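You operate a simulated robot arm through the tools that you are given. There is no shell and no other tool.

You are at the controls of a simulated two-armed robot. One attempt, no reset.

Task
Try the clamp on the wide profile: clamp dial 1, height 70 mm, stop 2.
Fine: lock the orange lever before clamping; open the clamp again and leave the profile at the stop.

It is judged by the outcome, as a careful person would: the job done as asked, and still so three seconds after it is handed in. It fails if anything else is knocked over, pushed out of place, dropped, spilled or broken.

Robot
Two 7-joint arms with four-finger grippers on one trunk that stands fixed in place. Base frame: the origin is at the foot of the trunk, x ahead of it, y to its left, z up. Lengths are in mm, angles in rad, forces in N, time in s.
The left shoulder is at [40, 181, 1355], the right one opposite. Each reaches about 974 mm from its shoulder. Payload 3.67 kg a hand.
The TCP of each hand is the grasp point between the finger pads, 28 mm short of the fingertips. In the tool frame z runs along the fingers and y along their closing line. The gripper opens to 112 mm; its body begins 73 mm behind the TCP.
Orientation is told as [roll, pitch, yaw] about the base's x, y, z axes, in that order, counted from this pose: with the fingers straight down and closing along the base's y, the tool's x points along the base's -x, its y along +y and its z along -z.

Tools
- The arms move only by the tool move_arm. It takes "left_series", "right_series" or both (then of equal length, played together; a hand with none holds still); each is a list of rows, each a list of 7 numbers: the finger opening in cm, from 0 to 11.2, then the shift along the tool's x, y, z in cm, then the turn, a rotation vector about the tool's x, y, z in rad. In form: [[jaw, x, y, z, ax, ay, az], ...]. A call has 1 to 20 rows; each row shifts and turns the commanded pose from where the row before left it, along the tool's axes as they then stand. Rows are played at 5 a second. More than 50 mm and 0.15 rad between two rows, or a gripper value outside its range, and nothing of the call is played. Where a pose cannot be reached the arm comes as near as it can. A force on the tool above 70 N (or 10 N above the force at the start of the call, whichever is more), or a blocked arm, ends the call early, and 0.2 s more pass. Each finger travels about 72.4 mm/s and halts on what it meets, pressing with about 34 N; the grip force reading is that of the motor and also rises with nothing between the fingers. The clock runs only during rows and for 0.2 s after the last one: add rows that do not move to give the fingers time. It gives the time, the measured TCP pose, the force on the tool (base axes), the opening and the grip force at its end, in the units of the frame above (readings bear some noise), with the torque about the TCP (base axes, N m) and any sound that the robot's microphone picked up.
- Cameras (640 x 400 px; columns grow to the right, rows downward): "scene" is now at [92.6, 65, 1604.8]; the picture's right is [0.60, -0.80, 0.00], its down [-0.25, -0.19, -0.95] and it looks along [0.76, 0.57, -0.32] (base axes); focal length 214 px, centre (320, 200). "left" rides on the left gripper at [60, 18, -104] in its tool frame; the picture's right is [-0.29, 0.96, 0.00], its down [-0.80, -0.24, -0.55] and it looks along [-0.53, -0.16, 0.83] (tool axes); focal length 234 px, centre (320, 200). "right" rides on the right gripper at [60, -18, -104] in its tool frame; the picture's right is [0.29, 0.96, 0.00], its down [-0.80, 0.24, -0.55] and it looks along [-0.53, 0.16, 0.83] (tool axes); focal length 234 px, centre (320, 200). There is no depth. A picture from a camera that has moved, and an enlarged one, comes with that camera's place and axes in the base frame and with its lens. The place of the scene camera against the robot may be out by one fixed shift of up to 12 mm in any direction.
- snapshot(camera): a new picture of that camera. The clock stands still meanwhile.
- raise_lower(by): moves the trunk up (or, below 0, down) by that many mm; the arms and the scene camera ride with it, the base frame stays. It gives what a move gives, with no picture.
- aim_head(pan, tilt): turns the head with the scene camera to pan (to the left, within 1.501 rad either way) and tilt (down, from -0.506 to 1.204), counted from straight ahead of the robot. It gives what a move gives.
- close_up(camera, box): a new picture of the part [left, top, right, bottom] of that camera's present view, enlarged. The clock stands still meanwhile.
- close_job(): hands the job in; it is judged then, once.

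Places have to be worked out from the pictures, the camera data and where the tool is seen. Open the grippers and draw the arms clear of the work before you hand the job in, unless the task says otherwise.

The tools are called as name(argument=value, ...) on one line, values as JSON. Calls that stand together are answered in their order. move_arm: Moves the arms, as the interface text tells. Its arguments: {"type":"object","properties":{"left_series":{"type":"array","items":{"type":"array","items":{"type":"number"}}},"right_series":{"type":"array","items":{"type":"array","items":{"type":"number"}}}},"required":[]} The other tools are called the same way: raise_lower (by) moves the trunk up or down; aim_head (pan, tilt) turns the head that bears the scene camera; snapshot (camera) takes a picture; close_up (camera, box) takes an enlarged picture of a part of a camera's view; close_job () hands the job in.

At the start:

```text
time: 0.0
left_tool_pos: [208.3, 280.6, 1534.2]
left_tool_rot: [-0.002, 0.001, 0.0]
left_wrist_force: [-0.8, 1.0, -0.2]
left_ft_torque: [0.02, 0.0, 0.01]
left_grip_width: 112.0
left_gripper_force: 0.0
right_tool_pos: [346.7, 55.0, 1481.6]
right_tool_rot: [0.001, 0.0, 0.0]
right_wrist_force: [-0.6, -0.2, 0.3]
right_ft_torque: [-0.01, 0.01, 0.01]
right_grip_width: 112.2
right_gripper_force: 0.1
trunk travel left (down, up): [-475.0, 39.0]
head pan, tilt (commanded): [0.641, 0.321]
```

scene: 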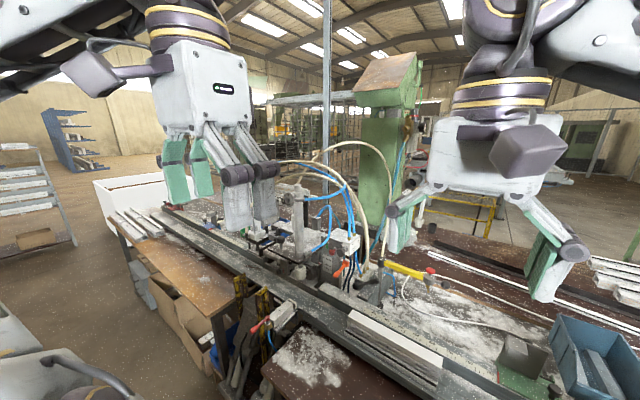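
right: 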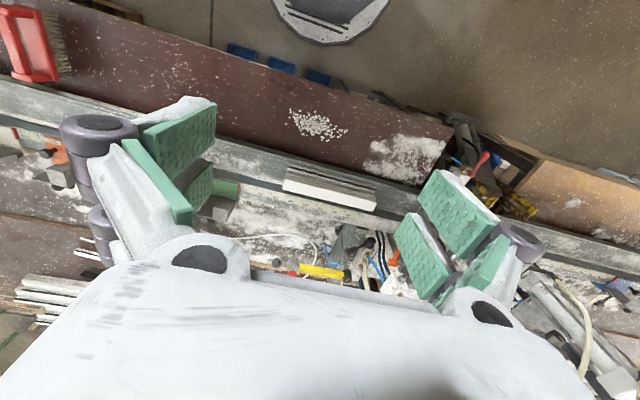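
left: 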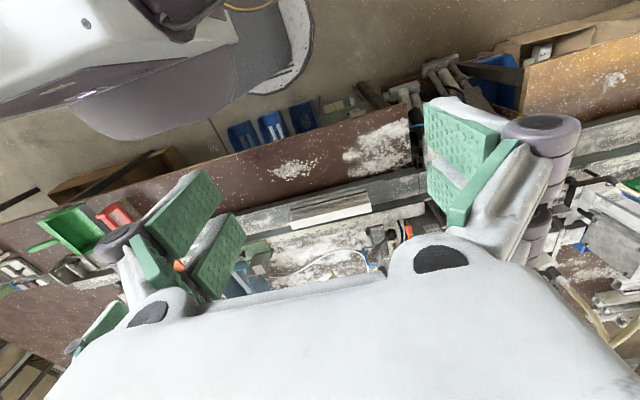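

I start by looking around: the scene is cluttered and the arms hide part of the machine. I take enlarged pictures of the machine area before moving anything.

close_up(camera="scene", box=[220, 160, 420, 320])

close_up(camera="scene", box=[320, 230, 560, 400])

close_up(camera="right", box=[200, 130, 460, 300])

close_up(camera="left", box=[200, 130, 460, 300])

```text
2.50 times, centred on (320, 240) of scene
camera zoom: at [92.6, 65.0, 1604.8], right [0.6, -0.8, 0.0], down [-0.25, -0.19, -0.95], along [0.76, 0.57, -0.32], focal length 536 px, centre (320, 100)
```

zoom: 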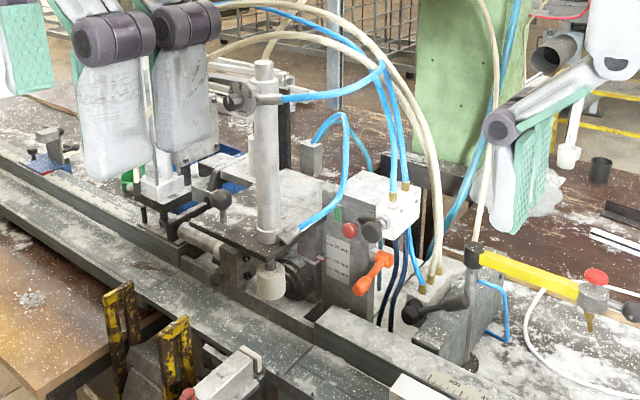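

```text
2.35 times, centred on (440, 315) of scene
camera zoom: at [92.6, 65.0, 1604.8], right [0.6, -0.8, 0.0], down [-0.25, -0.19, -0.95], along [0.76, 0.57, -0.32], focal length 505 px, centre (38, -71)
```

zoom: 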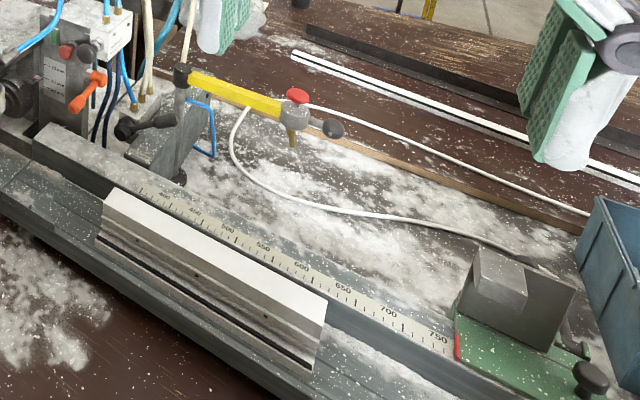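

```text
2.35 times, centred on (330, 215) of right
camera zoom: at [286.6, 37.8, 1585.0], right [-0.29, 0.96, 0.0], down [0.8, 0.24, 0.55], along [0.53, 0.16, -0.83], focal length 551 px, centre (296, 165)
```

zoom: 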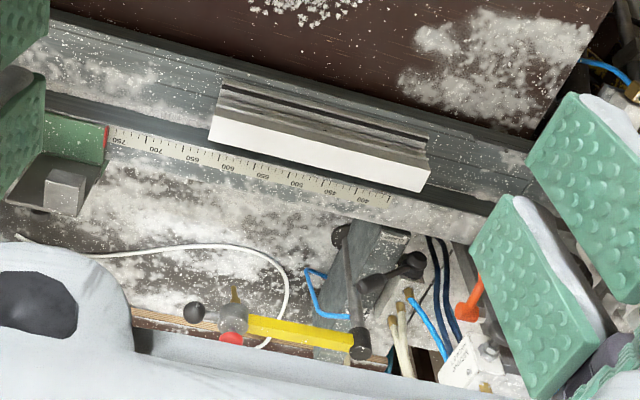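

```text
2.35 times, centred on (330, 215) of left
camera zoom: at [149.6, 300.1, 1639.8], right [0.29, 0.96, 0.0], down [0.8, -0.24, 0.56], along [0.53, -0.16, -0.83], focal length 551 px, centre (296, 165)
```

zoom: 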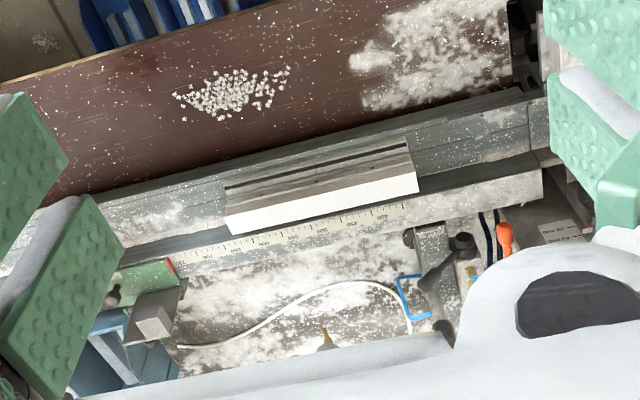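

The machine is around x≈700, with a plate of labels near the orange lever. I zoom in further on it before touching anything.

close_up(camera="scene", box=[290, 220, 390, 300])

close_up(camera="scene", box=[240, 200, 320, 280])

close_up(camera="scene", box=[230, 270, 330, 350])

close_up(camera="left", box=[360, 180, 460, 260])

close_up(camera="scene", box=[480, 310, 600, 400])

```text
5.00 times, centred on (340, 260) of scene
camera zoom: at [92.6, 65.0, 1604.8], right [0.6, -0.8, 0.0], down [-0.25, -0.19, -0.95], along [0.76, 0.57, -0.32], focal length 1072 px, centre (220, -100)
```

zoom: 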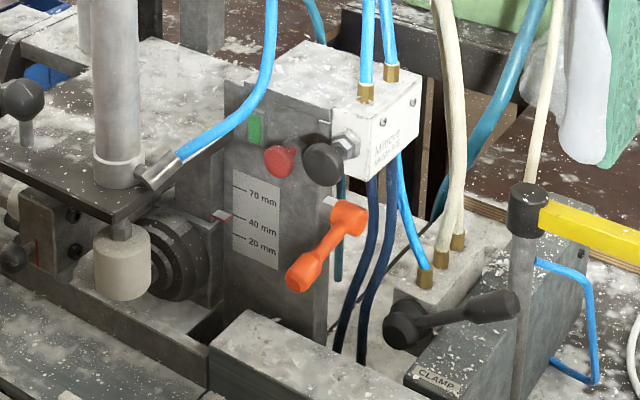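

```text
5.00 times, centred on (280, 240) of scene
camera zoom: at [92.6, 65.0, 1604.8], right [0.6, -0.8, 0.0], down [-0.25, -0.19, -0.95], along [0.76, 0.57, -0.32], focal length 1072 px, centre (520, 0)
```

zoom: 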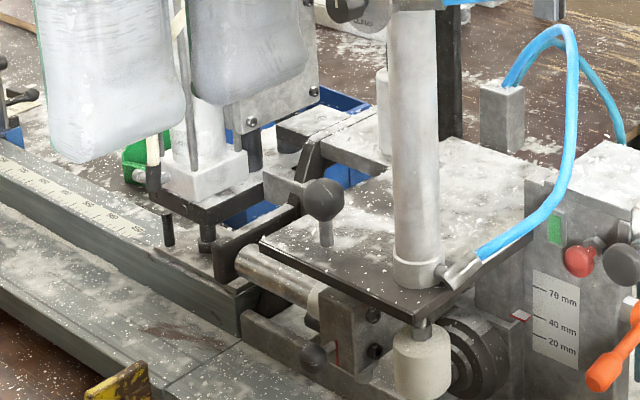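

```text
5.00 times, centred on (280, 310) of scene
camera zoom: at [92.6, 65.0, 1604.8], right [0.6, -0.8, 0.0], down [-0.25, -0.19, -0.95], along [0.76, 0.57, -0.32], focal length 1072 px, centre (520, -350)
```

zoom: 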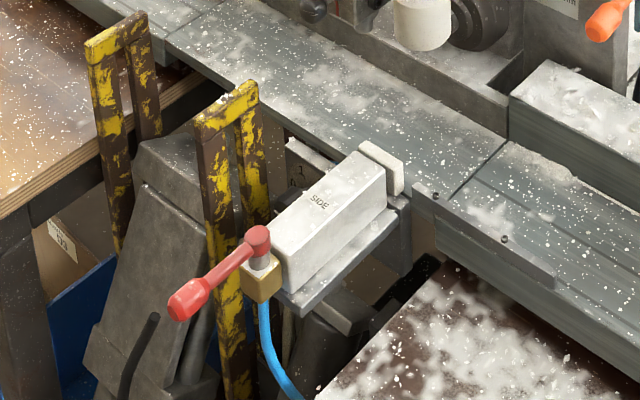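

```text
5.00 times, centred on (410, 220) of left
camera zoom: at [149.6, 300.1, 1639.8], right [0.29, 0.96, 0.0], down [0.8, -0.24, 0.56], along [0.53, -0.16, -0.83], focal length 1171 px, centre (-130, 100)
```

zoom: 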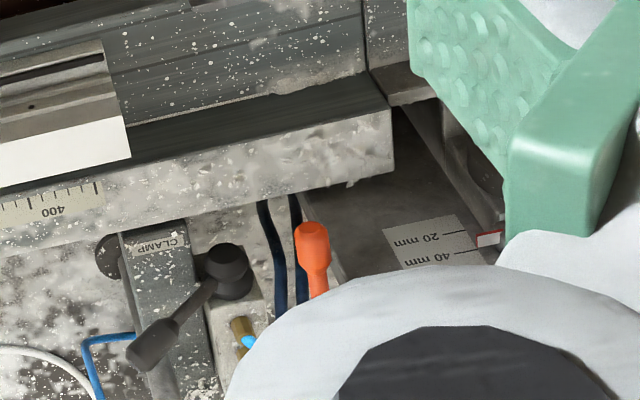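

```text
4.44 times, centred on (540, 355) of scene
camera zoom: at [92.6, 65.0, 1604.8], right [0.6, -0.8, 0.0], down [-0.25, -0.19, -0.95], along [0.76, 0.57, -0.32], focal length 953 px, centre (-658, -489)
```

zoom: 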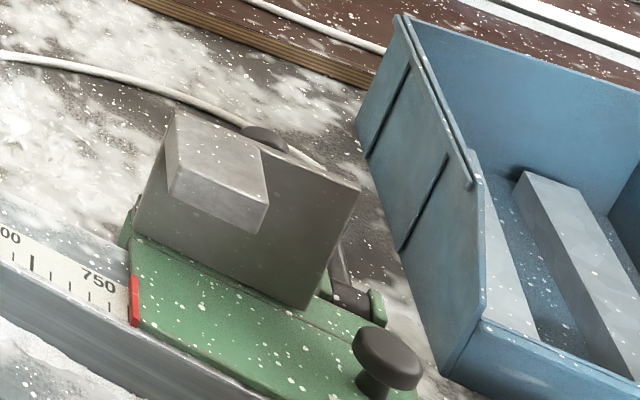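

I can see labels "CLAMP", "SIDE", and a 70/40/20 mm height scale with a red pointer near 40. I turn the head to survey the whole bench including the left side.

aim_head(pan=1.0, tilt=0.5)

snapshot(camera="scene")

aim_head(pan=0.2, tilt=0.7)

snapshot(camera="scene")

```text
time: 0.8
left_tool_pos: [208.6, 282.4, 1533.8]
left_tool_rot: [-0.002, 0.0, 0.001]
left_wrist_force: [0.2, -0.2, -0.3]
left_ft_torque: [-0.01, 0.0, 0.03]
left_grip_width: 111.9
left_gripper_force: 0.1
right_tool_pos: [347.1, 55.7, 1481.9]
right_tool_rot: [0.002, 0.0, 0.0]
right_wrist_force: [0.0, 0.6, 0.2]
right_ft_torque: [-0.01, -0.02, -0.02]
right_grip_width: 112.0
right_gripper_force: 0.0
trunk travel left (down, up): [-475.0, 39.0]
head pan, tilt (commanded): [1.0, 0.499]
```

```text
taken
camera scene: at [67.0, 85.7, 1588.5], right [0.84, -0.54, 0.0], down [-0.26, -0.4, -0.88], along [0.48, 0.74, -0.48], focal length 214 px, centre (320, 200)
```

scene: 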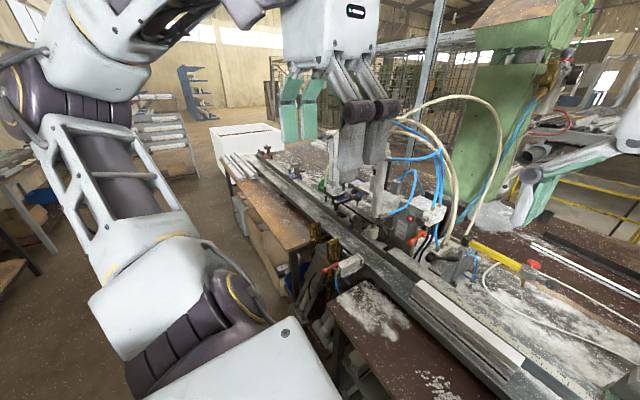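

```text
time: 2.0
left_tool_pos: [208.9, 281.5, 1534.7]
left_tool_rot: [-0.002, 0.001, 0.0]
left_wrist_force: [0.3, -0.2, -0.9]
left_ft_torque: [-0.04, 0.04, 0.01]
left_grip_width: 112.3
left_gripper_force: 0.1
right_tool_pos: [345.1, 54.7, 1482.1]
right_tool_rot: [0.002, -0.001, -0.001]
right_wrist_force: [0.0, 0.5, 1.0]
right_ft_torque: [-0.02, 0.0, -0.02]
right_grip_width: 112.1
right_gripper_force: 0.1
trunk travel left (down, up): [-475.0, 39.0]
head pan, tilt (commanded): [0.201, 0.7]
```

```text
taken
camera scene: at [101.0, 26.3, 1570.7], right [0.2, -0.98, 0.0], down [-0.63, -0.13, -0.76], along [0.75, 0.15, -0.64], focal length 214 px, centre (320, 200)
```

scene: 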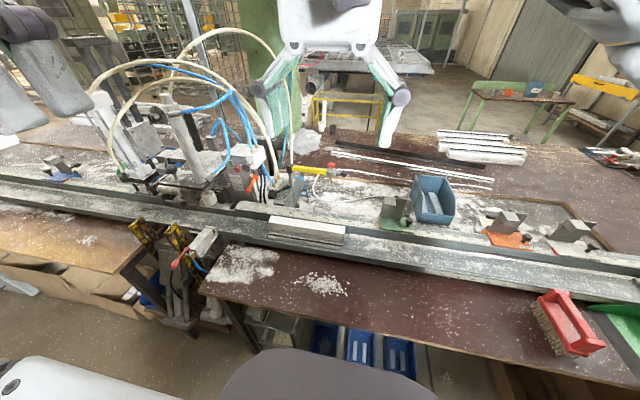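

Several stops stand along the rail: blue at left, green, orange and another at right. I zoom in on those and the rest of the bench.

close_up(camera="scene", box=[360, 170, 460, 240])

close_up(camera="scene", box=[460, 190, 640, 300])

close_up(camera="scene", box=[20, 140, 160, 230])

close_up(camera="scene", box=[120, 120, 260, 210])

close_up(camera="scene", box=[240, 150, 380, 260])

```text
5.71 times, centred on (410, 205) of scene
camera zoom: at [101.0, 26.3, 1570.7], right [0.2, -0.98, 0.0], down [-0.63, -0.13, -0.76], along [0.75, 0.15, -0.64], focal length 1226 px, centre (-194, 171)
```

zoom: 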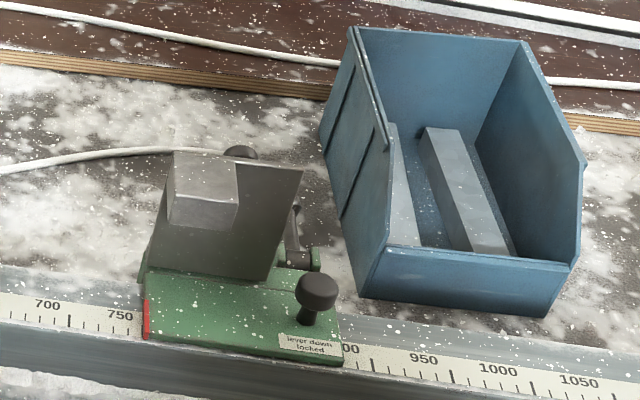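

```text
3.56 times, centred on (550, 245) of scene
camera zoom: at [101.0, 26.3, 1570.7], right [0.2, -0.98, 0.0], down [-0.63, -0.13, -0.76], along [0.75, 0.15, -0.64], focal length 763 px, centre (-498, 40)
```

zoom: 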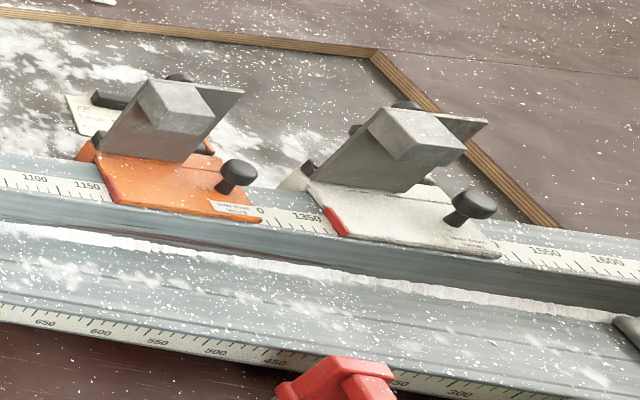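

```text
4.44 times, centred on (90, 185) of scene
camera zoom: at [101.0, 26.3, 1570.7], right [0.2, -0.98, 0.0], down [-0.63, -0.13, -0.76], along [0.75, 0.15, -0.64], focal length 953 px, centre (1342, 267)
```

zoom: 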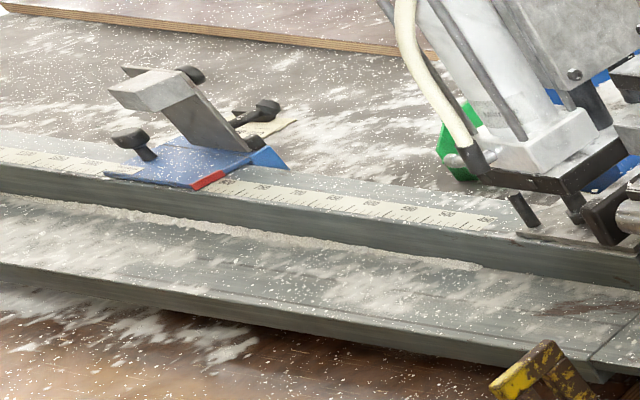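

```text
4.44 times, centred on (190, 165) of scene
camera zoom: at [101.0, 26.3, 1570.7], right [0.2, -0.98, 0.0], down [-0.63, -0.13, -0.76], along [0.75, 0.15, -0.64], focal length 953 px, centre (898, 356)
```

zoom: 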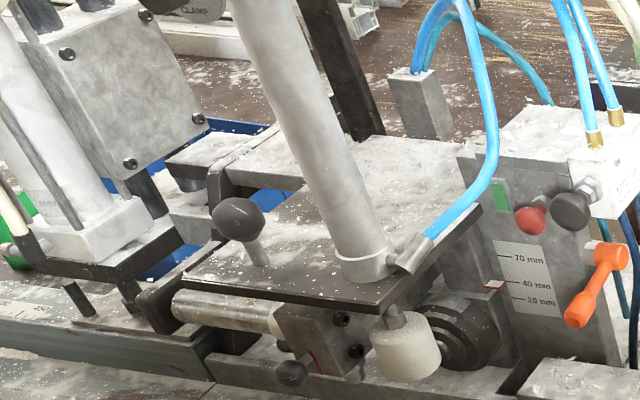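

```text
3.64 times, centred on (310, 205) of scene
camera zoom: at [101.0, 26.3, 1570.7], right [0.2, -0.98, 0.0], down [-0.63, -0.13, -0.76], along [0.75, 0.15, -0.64], focal length 780 px, centre (356, 182)
```

zoom: 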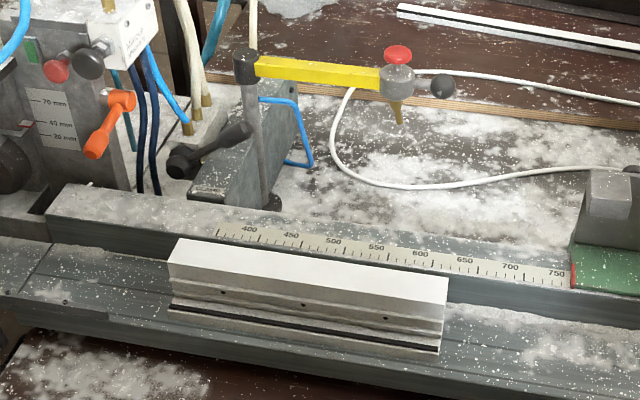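

Triangulating from the pictures, the rail top is at z≈933, x≈735. The clamp pad is near [707, 641, 960] and the CLAMP lever near [800, 365, 980]. I bring the left hand to about [450, 520, 1250] to look at the machine with its camera.

move_arm(left_series=[[11.2, -2.4, 2.4, 2.8, 0, 0, 0], [11.2, -2.4, 2.4, 2.8, 0, 0, 0], [11.2, -2.4, 2.4, 2.8, 0, 0, 0], [11.2, -2.4, 2.4, 2.8, 0, 0, 0], [11.2, -2.4, 2.4, 2.8, 0, 0, 0], [11.2, -2.4, 2.4, 2.8, 0, 0, 0], [11.2, -2.4, 2.4, 2.8, 0, 0, 0], [11.2, -2.4, 2.4, 2.8, 0, 0, 0], [11.2, -2.4, 2.4, 2.8, 0, 0, 0], [11.2, -2.4, 2.4, 2.8, 0, 0, 0]])

snapshot(camera="left")

snapshot(camera="scene")

```text
time: 4.2
left_tool_pos: [449.9, 522.8, 1251.3]
left_tool_rot: [-0.001, 0.0, 0.001]
left_wrist_force: [-0.4, 0.5, -0.8]
left_ft_torque: [-0.02, 0.08, -0.01]
left_grip_width: 111.9
left_gripper_force: 0.1
right_tool_pos: [347.9, 57.6, 1481.4]
right_tool_rot: [-0.001, 0.002, -0.001]
right_wrist_force: [0.1, 0.2, 0.9]
right_ft_torque: [-0.02, 0.01, 0.01]
right_grip_width: 112.0
right_gripper_force: 0.0
trunk travel left (down, up): [-475.0, 39.0]
head pan, tilt (commanded): [0.201, 0.7]
```

```text
taken
camera left: at [391.4, 540.5, 1357.0], right [0.29, 0.96, 0.0], down [0.8, -0.24, 0.55], along [0.53, -0.16, -0.83], focal length 234 px, centre (320, 200)
```

left: 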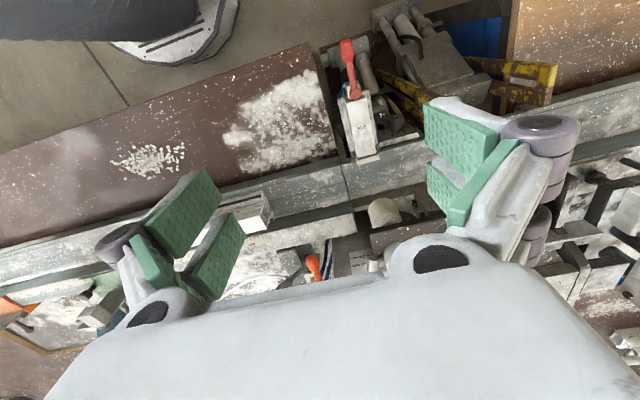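

```text
taken
camera scene: at [103.0, 27.7, 1570.5], right [0.2, -0.98, 0.0], down [-0.63, -0.13, -0.76], along [0.75, 0.15, -0.65], focal length 214 px, centre (320, 200)
```

scene: 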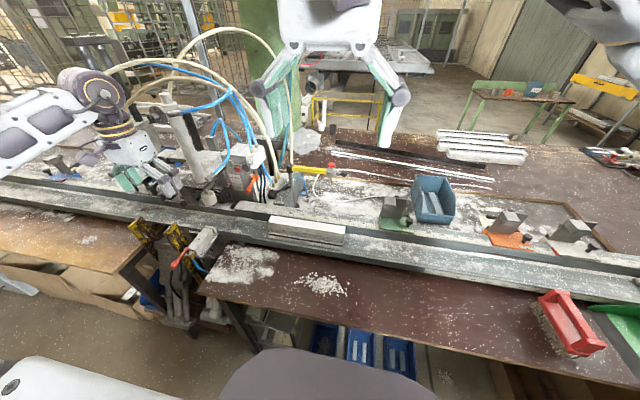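

The close-ups are rendered sharply, so the scene camera can resolve labels from afar. I look at the stops, labels and machine parts with tight boxes.

close_up(camera="scene", box=[375, 190, 415, 230])

close_up(camera="scene", box=[475, 205, 535, 255])

close_up(camera="scene", box=[535, 205, 605, 255])

close_up(camera="scene", box=[180, 80, 260, 150])

close_up(camera="scene", box=[185, 140, 265, 215])

close_up(camera="scene", box=[40, 140, 120, 200])

```text
10.00 times, centred on (395, 210) of scene
camera zoom: at [103.0, 27.7, 1570.5], right [0.2, -0.98, 0.0], down [-0.63, -0.13, -0.76], along [0.75, 0.15, -0.65], focal length 2145 px, centre (-430, 100)
```

zoom: 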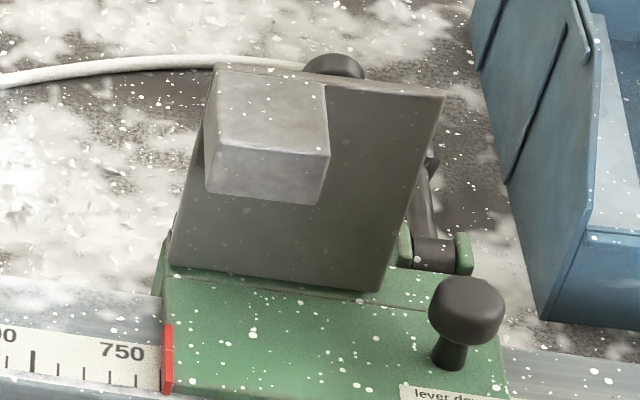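

```text
8.00 times, centred on (505, 230) of scene
camera zoom: at [103.0, 27.7, 1570.5], right [0.2, -0.98, 0.0], down [-0.63, -0.13, -0.76], along [0.75, 0.15, -0.65], focal length 1716 px, centre (-1160, -40)
```

zoom: 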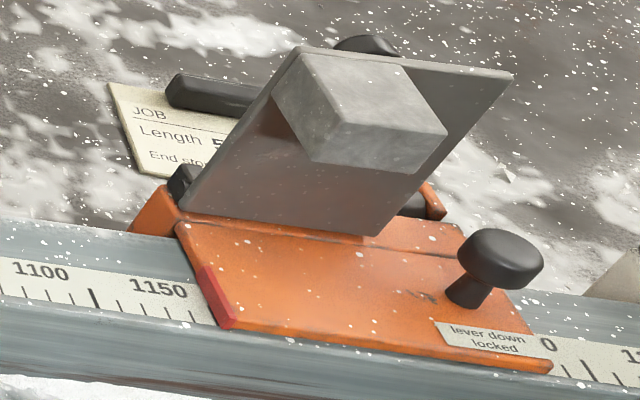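

```text
8.00 times, centred on (570, 230) of scene
camera zoom: at [103.0, 27.7, 1570.5], right [0.2, -0.98, 0.0], down [-0.63, -0.13, -0.76], along [0.75, 0.15, -0.65], focal length 1716 px, centre (-1680, -40)
```

zoom: 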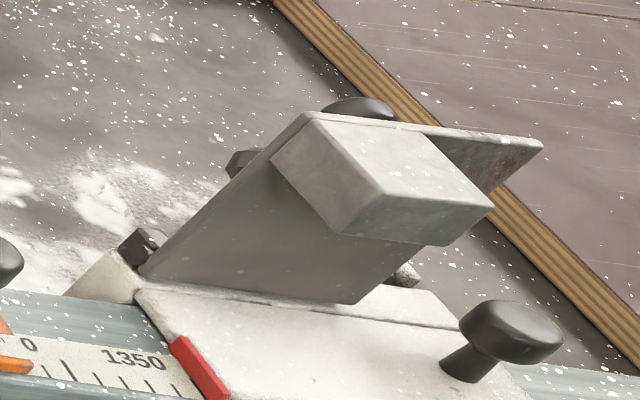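

```text
5.71 times, centred on (220, 115) of scene
camera zoom: at [103.0, 27.7, 1570.5], right [0.2, -0.98, 0.0], down [-0.63, -0.13, -0.76], along [0.75, 0.15, -0.65], focal length 1226 px, centre (891, 686)
```

zoom: 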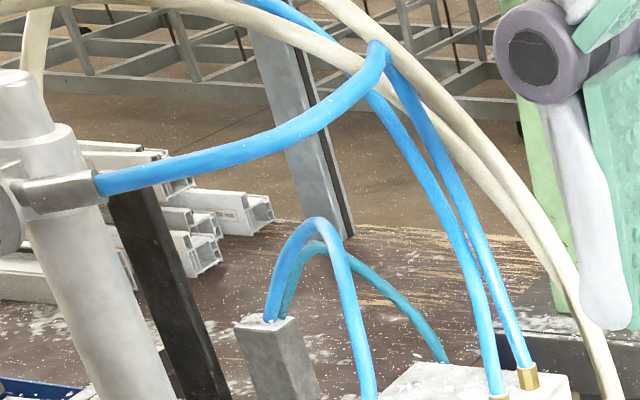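

```text
5.33 times, centred on (225, 178) of scene
camera zoom: at [103.0, 27.7, 1570.5], right [0.2, -0.98, 0.0], down [-0.63, -0.13, -0.76], along [0.75, 0.15, -0.65], focal length 1144 px, centre (827, 320)
```

zoom: 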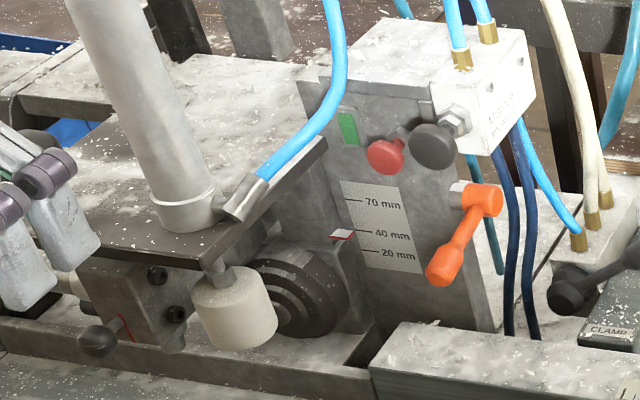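

```text
6.67 times, centred on (80, 170) of scene
camera zoom: at [103.0, 27.7, 1570.5], right [0.2, -0.98, 0.0], down [-0.63, -0.13, -0.76], along [0.75, 0.15, -0.65], focal length 1430 px, centre (1920, 400)
```

zoom: 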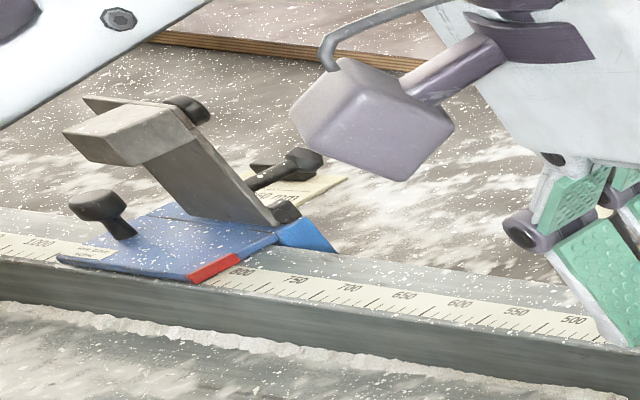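

Some machine labels are hidden by the hands, so I clear both of them out of the camera's line to the machine. The left goes to about [230, 500, 1400], the right to about [300, -250, 1400].

move_arm(left_series=[[11.2, 3.2, -0.4, -2.1, 0, 0, 0], [11.2, 3.2, -0.4, -2.1, 0, 0, 0], [11.2, 3.2, -0.4, -2.1, 0, 0, 0], [11.2, 3.2, -0.4, -2.1, 0, 0, 0], [11.2, 3.2, -0.4, -2.1, 0, 0, 0], [11.2, 3.2, -0.4, -2.1, 0, 0, 0], [11.2, 3.2, -0.4, -2.1, 0, 0, 0]], right_series=[[11.2, 0.7, -4.4, 1.15, 0, 0, 0], [11.2, 0.7, -4.4, 1.15, 0, 0, 0], [11.2, 0.7, -4.4, 1.15, 0, 0, 0], [11.2, 0.7, -4.4, 1.15, 0, 0, 0], [11.2, 0.7, -4.4, 1.15, 0, 0, 0], [11.2, 0.7, -4.4, 1.15, 0, 0, 0], [11.2, 0.7, -4.4, 1.15, 0, 0, 0]])

aim_head(pan=0.65, tilt=0.55)

snapshot(camera="scene")

```text
time: 5.8
left_tool_pos: [221.6, 489.4, 1400.7]
left_tool_rot: [0.0, -0.002, 0.0]
left_wrist_force: [0.1, -0.9, 0.1]
left_ft_torque: [0.08, -0.07, 0.0]
left_grip_width: 111.9
left_gripper_force: 0.0
right_tool_pos: [290.6, -254.2, 1400.5]
right_tool_rot: [0.004, -0.003, 0.0]
right_wrist_force: [-1.1, -0.1, -1.0]
right_ft_torque: [0.04, -0.04, 0.01]
right_grip_width: 112.0
right_gripper_force: 0.1
trunk travel left (down, up): [-475.0, 39.0]
head pan, tilt (commanded): [0.201, 0.7]
```

```text
time: 6.7
left_tool_pos: [227.5, 492.2, 1399.2]
left_tool_rot: [-0.003, -0.001, 0.0]
left_wrist_force: [0.1, -0.2, -0.3]
left_ft_torque: [0.0, 0.01, 0.01]
left_grip_width: 111.9
left_gripper_force: 0.0
right_tool_pos: [295.4, -249.8, 1399.9]
right_tool_rot: [0.002, 0.0, -0.001]
right_wrist_force: [0.6, -0.1, 0.7]
right_ft_torque: [-0.04, 0.01, 0.01]
right_grip_width: 111.8
right_gripper_force: 0.2
trunk travel left (down, up): [-475.0, 39.0]
head pan, tilt (commanded): [0.649, 0.55]
```

```text
taken
camera scene: at [90.3, 64.1, 1583.7], right [0.6, -0.8, 0.0], down [-0.42, -0.32, -0.85], along [0.68, 0.51, -0.52], focal length 214 px, centre (320, 200)
```

scene: 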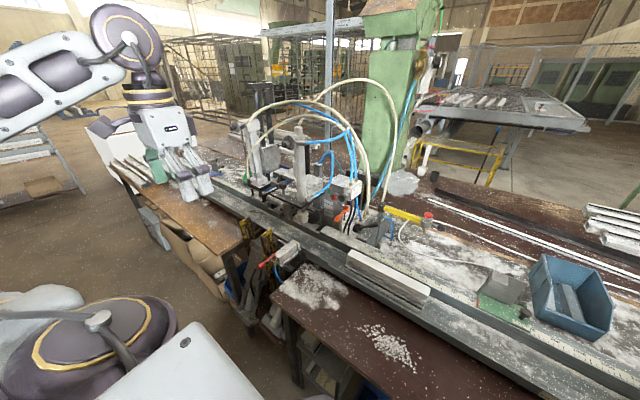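

The machine is now unobstructed. I zoom in tightly on its parts.

close_up(camera="scene", box=[270, 125, 310, 165])

close_up(camera="scene", box=[230, 110, 300, 170])

close_up(camera="scene", box=[240, 160, 310, 220])

close_up(camera="scene", box=[300, 160, 370, 220])

close_up(camera="scene", box=[330, 170, 370, 210])

close_up(camera="scene", box=[350, 200, 440, 260])

```text
10.00 times, centred on (290, 145) of scene
camera zoom: at [90.3, 64.1, 1583.7], right [0.6, -0.8, 0.0], down [-0.42, -0.32, -0.85], along [0.68, 0.51, -0.52], focal length 2145 px, centre (620, 750)
```

zoom: 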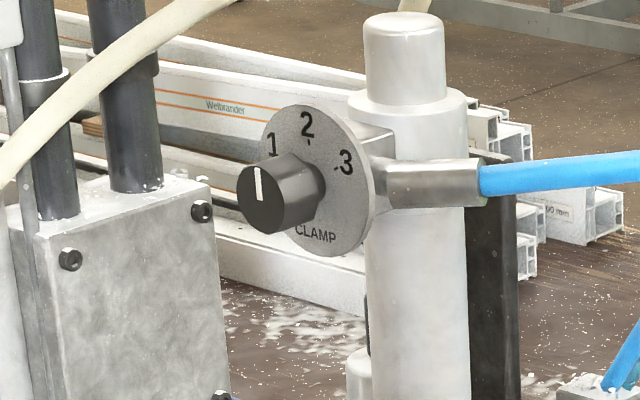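

```text
6.67 times, centred on (265, 140) of scene
camera zoom: at [90.3, 64.1, 1583.7], right [0.6, -0.8, 0.0], down [-0.42, -0.32, -0.85], along [0.68, 0.51, -0.52], focal length 1430 px, centre (687, 600)
```

zoom: 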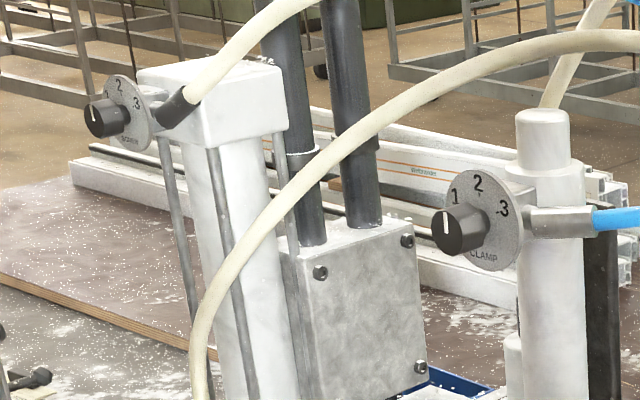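

```text
6.67 times, centred on (275, 190) of scene
camera zoom: at [90.3, 64.1, 1583.7], right [0.6, -0.8, 0.0], down [-0.42, -0.32, -0.85], along [0.68, 0.51, -0.52], focal length 1430 px, centre (620, 267)
```

zoom: 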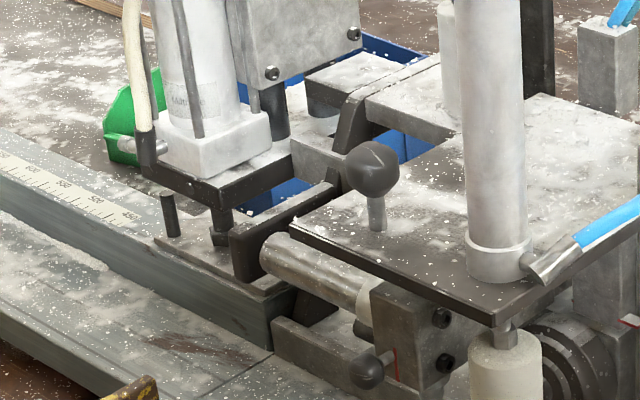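

```text
6.67 times, centred on (335, 190) of scene
camera zoom: at [90.3, 64.1, 1583.7], right [0.6, -0.8, 0.0], down [-0.42, -0.32, -0.85], along [0.68, 0.51, -0.52], focal length 1430 px, centre (220, 267)
```

zoom: 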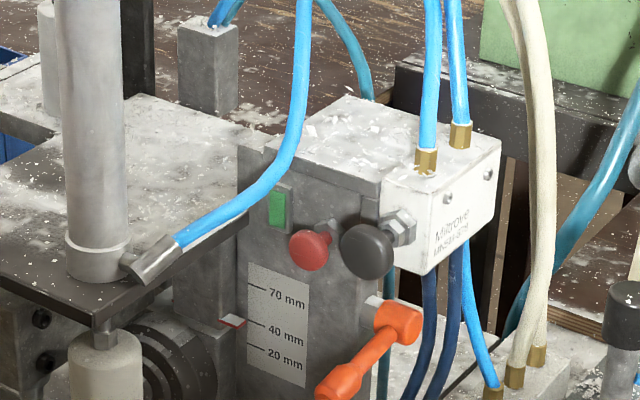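

```text
10.00 times, centred on (350, 190) of scene
camera zoom: at [90.3, 64.1, 1583.7], right [0.6, -0.8, 0.0], down [-0.42, -0.32, -0.85], along [0.68, 0.51, -0.52], focal length 2145 px, centre (20, 300)
```

zoom: 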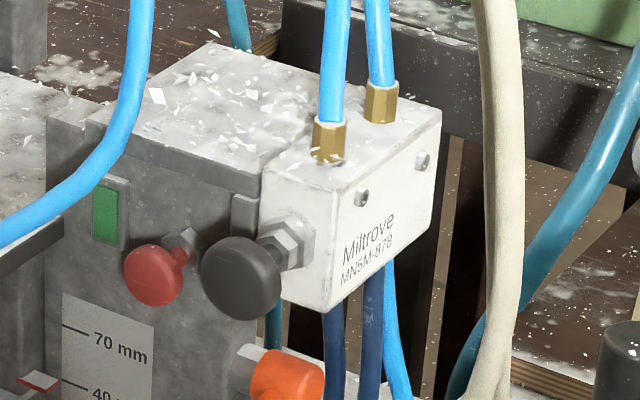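

```text
6.67 times, centred on (395, 230) of scene
camera zoom: at [90.3, 64.1, 1583.7], right [0.6, -0.8, 0.0], down [-0.42, -0.32, -0.85], along [0.68, 0.51, -0.52], focal length 1430 px, centre (-180, 0)
```

zoom: 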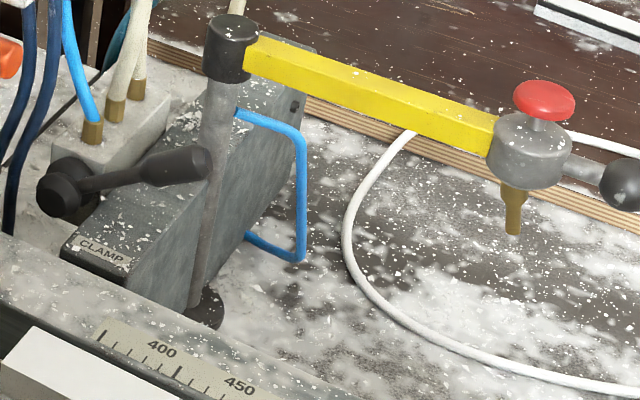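

The CLAMP dial (1-2-3) seems to point at 2, and the height pointer sits at 40 mm. I look for what "stop 2" is and which profile is the wide one.

close_up(camera="scene", box=[270, 185, 320, 225])

close_up(camera="scene", box=[300, 200, 350, 240])

close_up(camera="scene", box=[340, 240, 440, 310])

close_up(camera="scene", box=[230, 110, 260, 140])

close_up(camera="scene", box=[240, 230, 320, 300])

close_up(camera="scene", box=[190, 150, 260, 210])

```text
10.00 times, centred on (295, 205) of scene
camera zoom: at [90.3, 64.1, 1583.7], right [0.6, -0.8, 0.0], down [-0.42, -0.32, -0.85], along [0.68, 0.51, -0.52], focal length 2145 px, centre (570, 150)
```

zoom: 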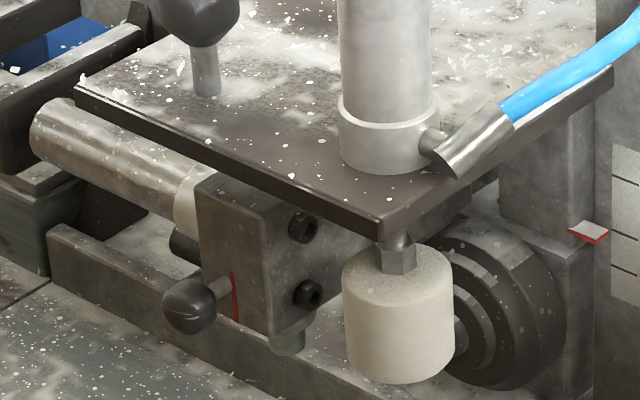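

```text
10.00 times, centred on (325, 220) of scene
camera zoom: at [90.3, 64.1, 1583.7], right [0.6, -0.8, 0.0], down [-0.42, -0.32, -0.85], along [0.68, 0.51, -0.52], focal length 2145 px, centre (270, 0)
```

zoom: 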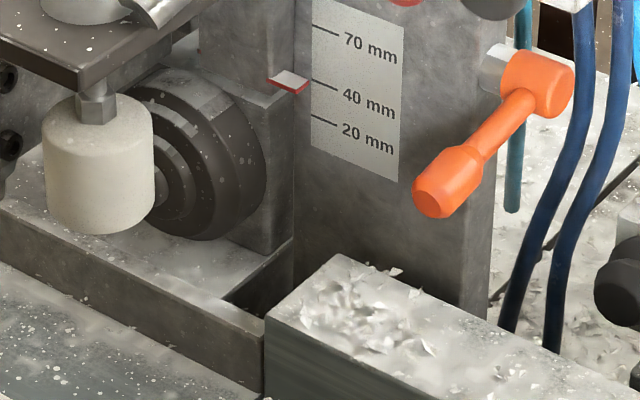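

```text
5.71 times, centred on (390, 275) of scene
camera zoom: at [90.3, 64.1, 1583.7], right [0.6, -0.8, 0.0], down [-0.42, -0.32, -0.85], along [0.68, 0.51, -0.52], focal length 1226 px, centre (-80, -229)
```

zoom: 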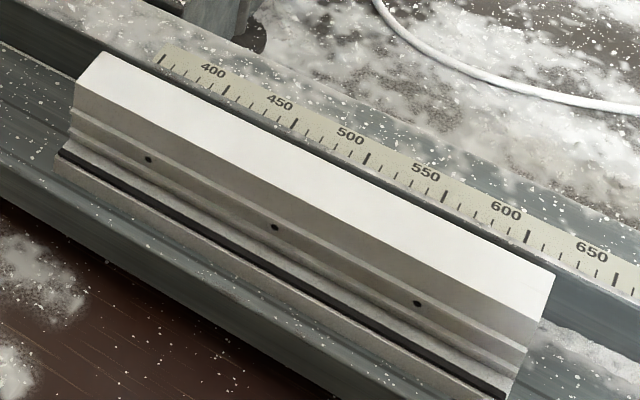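

```text
13.33 times, centred on (245, 125) of scene
camera zoom: at [90.3, 64.1, 1583.7], right [0.6, -0.8, 0.0], down [-0.42, -0.32, -0.85], along [0.68, 0.51, -0.52], focal length 2860 px, centre (1320, 1200)
```

zoom: 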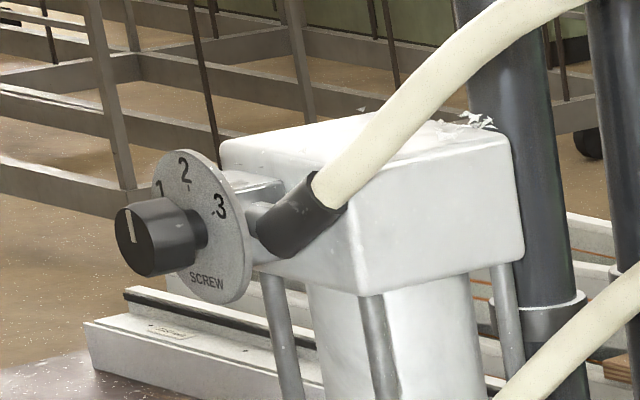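

```text
5.71 times, centred on (280, 265) of scene
camera zoom: at [90.3, 64.1, 1583.7], right [0.6, -0.8, 0.0], down [-0.42, -0.32, -0.85], along [0.68, 0.51, -0.52], focal length 1226 px, centre (549, -171)
```

zoom: 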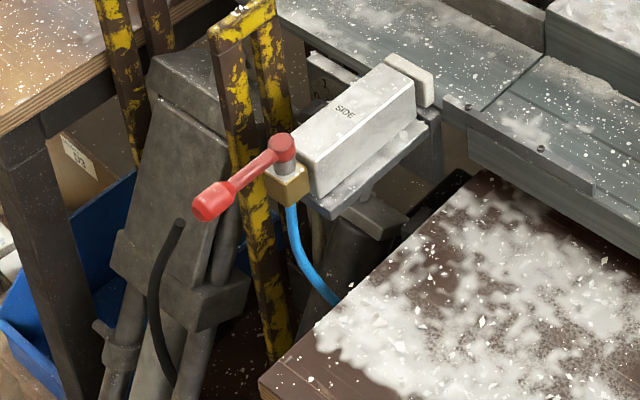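

```text
6.67 times, centred on (225, 180) of scene
camera zoom: at [90.3, 64.1, 1583.7], right [0.6, -0.8, 0.0], down [-0.42, -0.32, -0.85], along [0.68, 0.51, -0.52], focal length 1430 px, centre (953, 333)
```

zoom: 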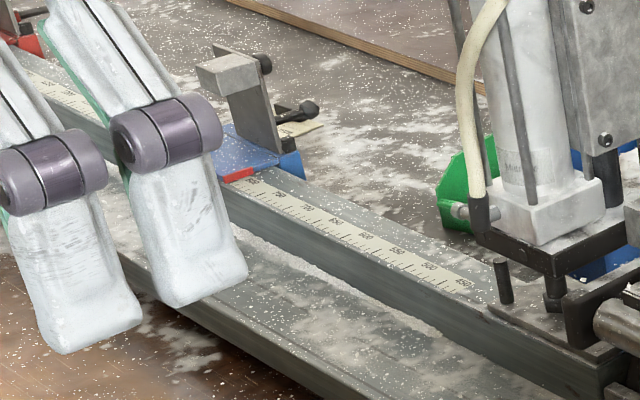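

The profile on the rail, about 280 mm long, lies at roughly x=655, y=39..321. I lower the trunk for a flatter view of the machine front, which should show more labels.

raise_lower(by=-250)

aim_head(pan=0.65, tilt=0.3)

snapshot(camera="scene")

```text
time: 9.2
left_tool_pos: [227.1, 491.0, 1150.1]
left_tool_rot: [-0.001, 0.0, 0.0]
left_wrist_force: [-0.4, 0.3, -0.9]
left_ft_torque: [-0.03, 0.01, -0.01]
left_grip_width: 112.1
left_gripper_force: 0.1
right_tool_pos: [293.6, -250.7, 1149.1]
right_tool_rot: [0.001, 0.0, 0.0]
right_wrist_force: [-0.8, 1.5, 0.1]
right_ft_torque: [0.01, -0.01, 0.02]
right_grip_width: 112.1
right_gripper_force: 0.1
trunk travel left (down, up): [-225.0, 289.0]
head pan, tilt (commanded): [0.649, 0.55]
```

```text
time: 10.0
left_tool_pos: [227.5, 492.3, 1150.3]
left_tool_rot: [0.001, 0.0, -0.001]
left_wrist_force: [0.3, 0.1, 0.1]
left_ft_torque: [0.0, 0.01, -0.01]
left_grip_width: 111.9
left_gripper_force: 0.1
right_tool_pos: [293.6, -250.6, 1148.9]
right_tool_rot: [0.002, 0.002, 0.0]
right_wrist_force: [0.0, 0.4, -0.6]
right_ft_torque: [-0.01, -0.03, 0.04]
right_grip_width: 111.9
right_gripper_force: 0.0
trunk travel left (down, up): [-225.0, 289.0]
head pan, tilt (commanded): [0.649, 0.3]
```

```text
taken
camera scene: at [92.1, 65.6, 1356.8], right [0.6, -0.8, 0.0], down [-0.24, -0.18, -0.95], along [0.76, 0.58, -0.3], focal length 214 px, centre (320, 200)
```

scene: 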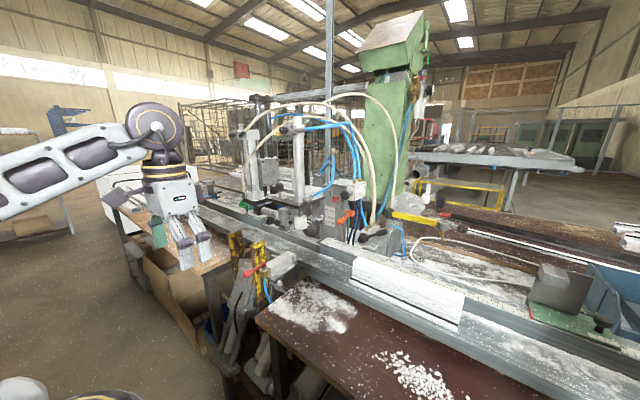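

The lower view gives good baselines for triangulation. I zoom on the machine front from here.

close_up(camera="scene", box=[270, 110, 320, 150])

close_up(camera="scene", box=[260, 190, 320, 240])

close_up(camera="scene", box=[305, 170, 375, 240])

close_up(camera="scene", box=[230, 235, 320, 300])

close_up(camera="scene", box=[340, 205, 440, 275])

close_up(camera="scene", box=[500, 250, 640, 360])

```text
10.00 times, centred on (295, 130) of scene
camera zoom: at [92.1, 65.6, 1356.8], right [0.6, -0.8, 0.0], down [-0.24, -0.18, -0.95], along [0.76, 0.58, -0.3], focal length 2145 px, centre (570, 900)
```

zoom: 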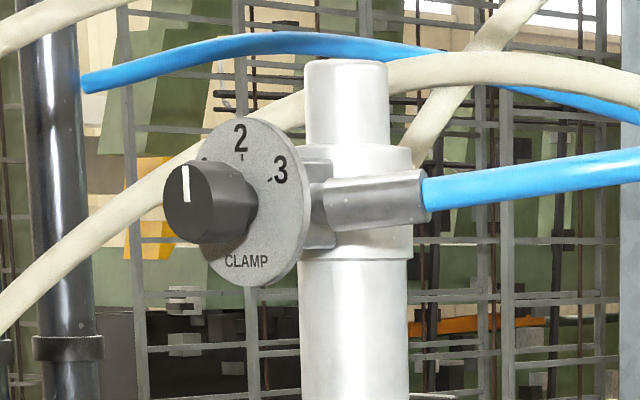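

```text
8.00 times, centred on (290, 215) of scene
camera zoom: at [92.1, 65.6, 1356.8], right [0.6, -0.8, 0.0], down [-0.24, -0.18, -0.95], along [0.76, 0.58, -0.3], focal length 1716 px, centre (560, 80)
```

zoom: 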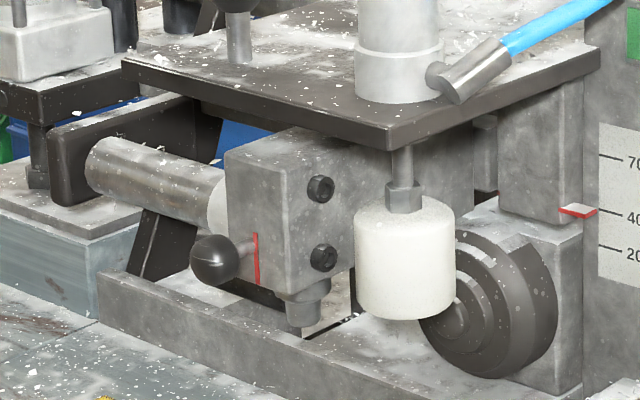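

```text
5.71 times, centred on (340, 205) of scene
camera zoom: at [92.1, 65.6, 1356.8], right [0.6, -0.8, 0.0], down [-0.24, -0.18, -0.95], along [0.76, 0.58, -0.3], focal length 1226 px, centre (206, 171)
```

zoom: 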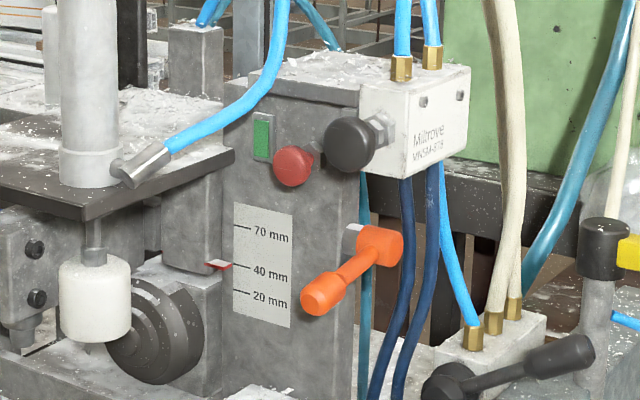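

```text
6.15 times, centred on (275, 268) of scene
camera zoom: at [92.1, 65.6, 1356.8], right [0.6, -0.8, 0.0], down [-0.24, -0.18, -0.95], along [0.76, 0.58, -0.3], focal length 1320 px, centre (597, -215)
```

zoom: 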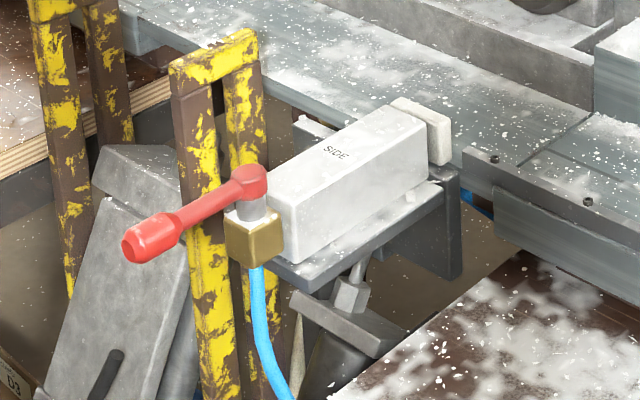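

```text
5.71 times, centred on (390, 240) of scene
camera zoom: at [92.1, 65.6, 1356.8], right [0.6, -0.8, 0.0], down [-0.24, -0.18, -0.95], along [0.76, 0.58, -0.3], focal length 1226 px, centre (-80, -29)
```

zoom: 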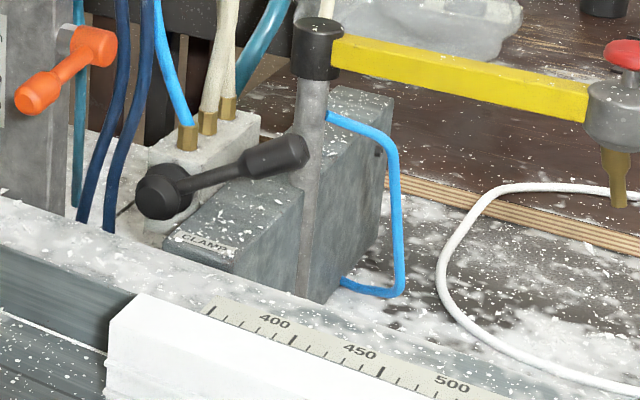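

```text
3.64 times, centred on (570, 305) of scene
camera zoom: at [92.1, 65.6, 1356.8], right [0.6, -0.8, 0.0], down [-0.24, -0.18, -0.95], along [0.76, 0.58, -0.3], focal length 780 px, centre (-589, -182)
```

zoom: 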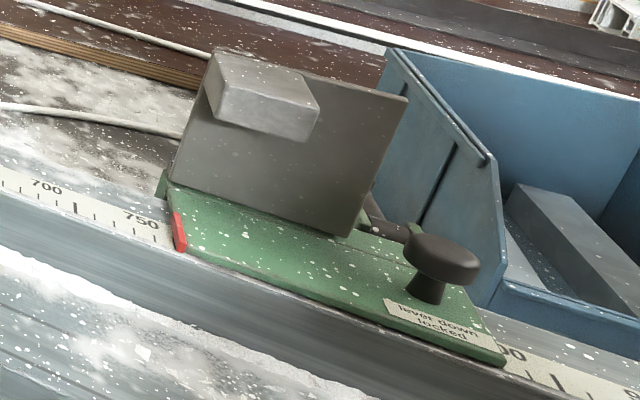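

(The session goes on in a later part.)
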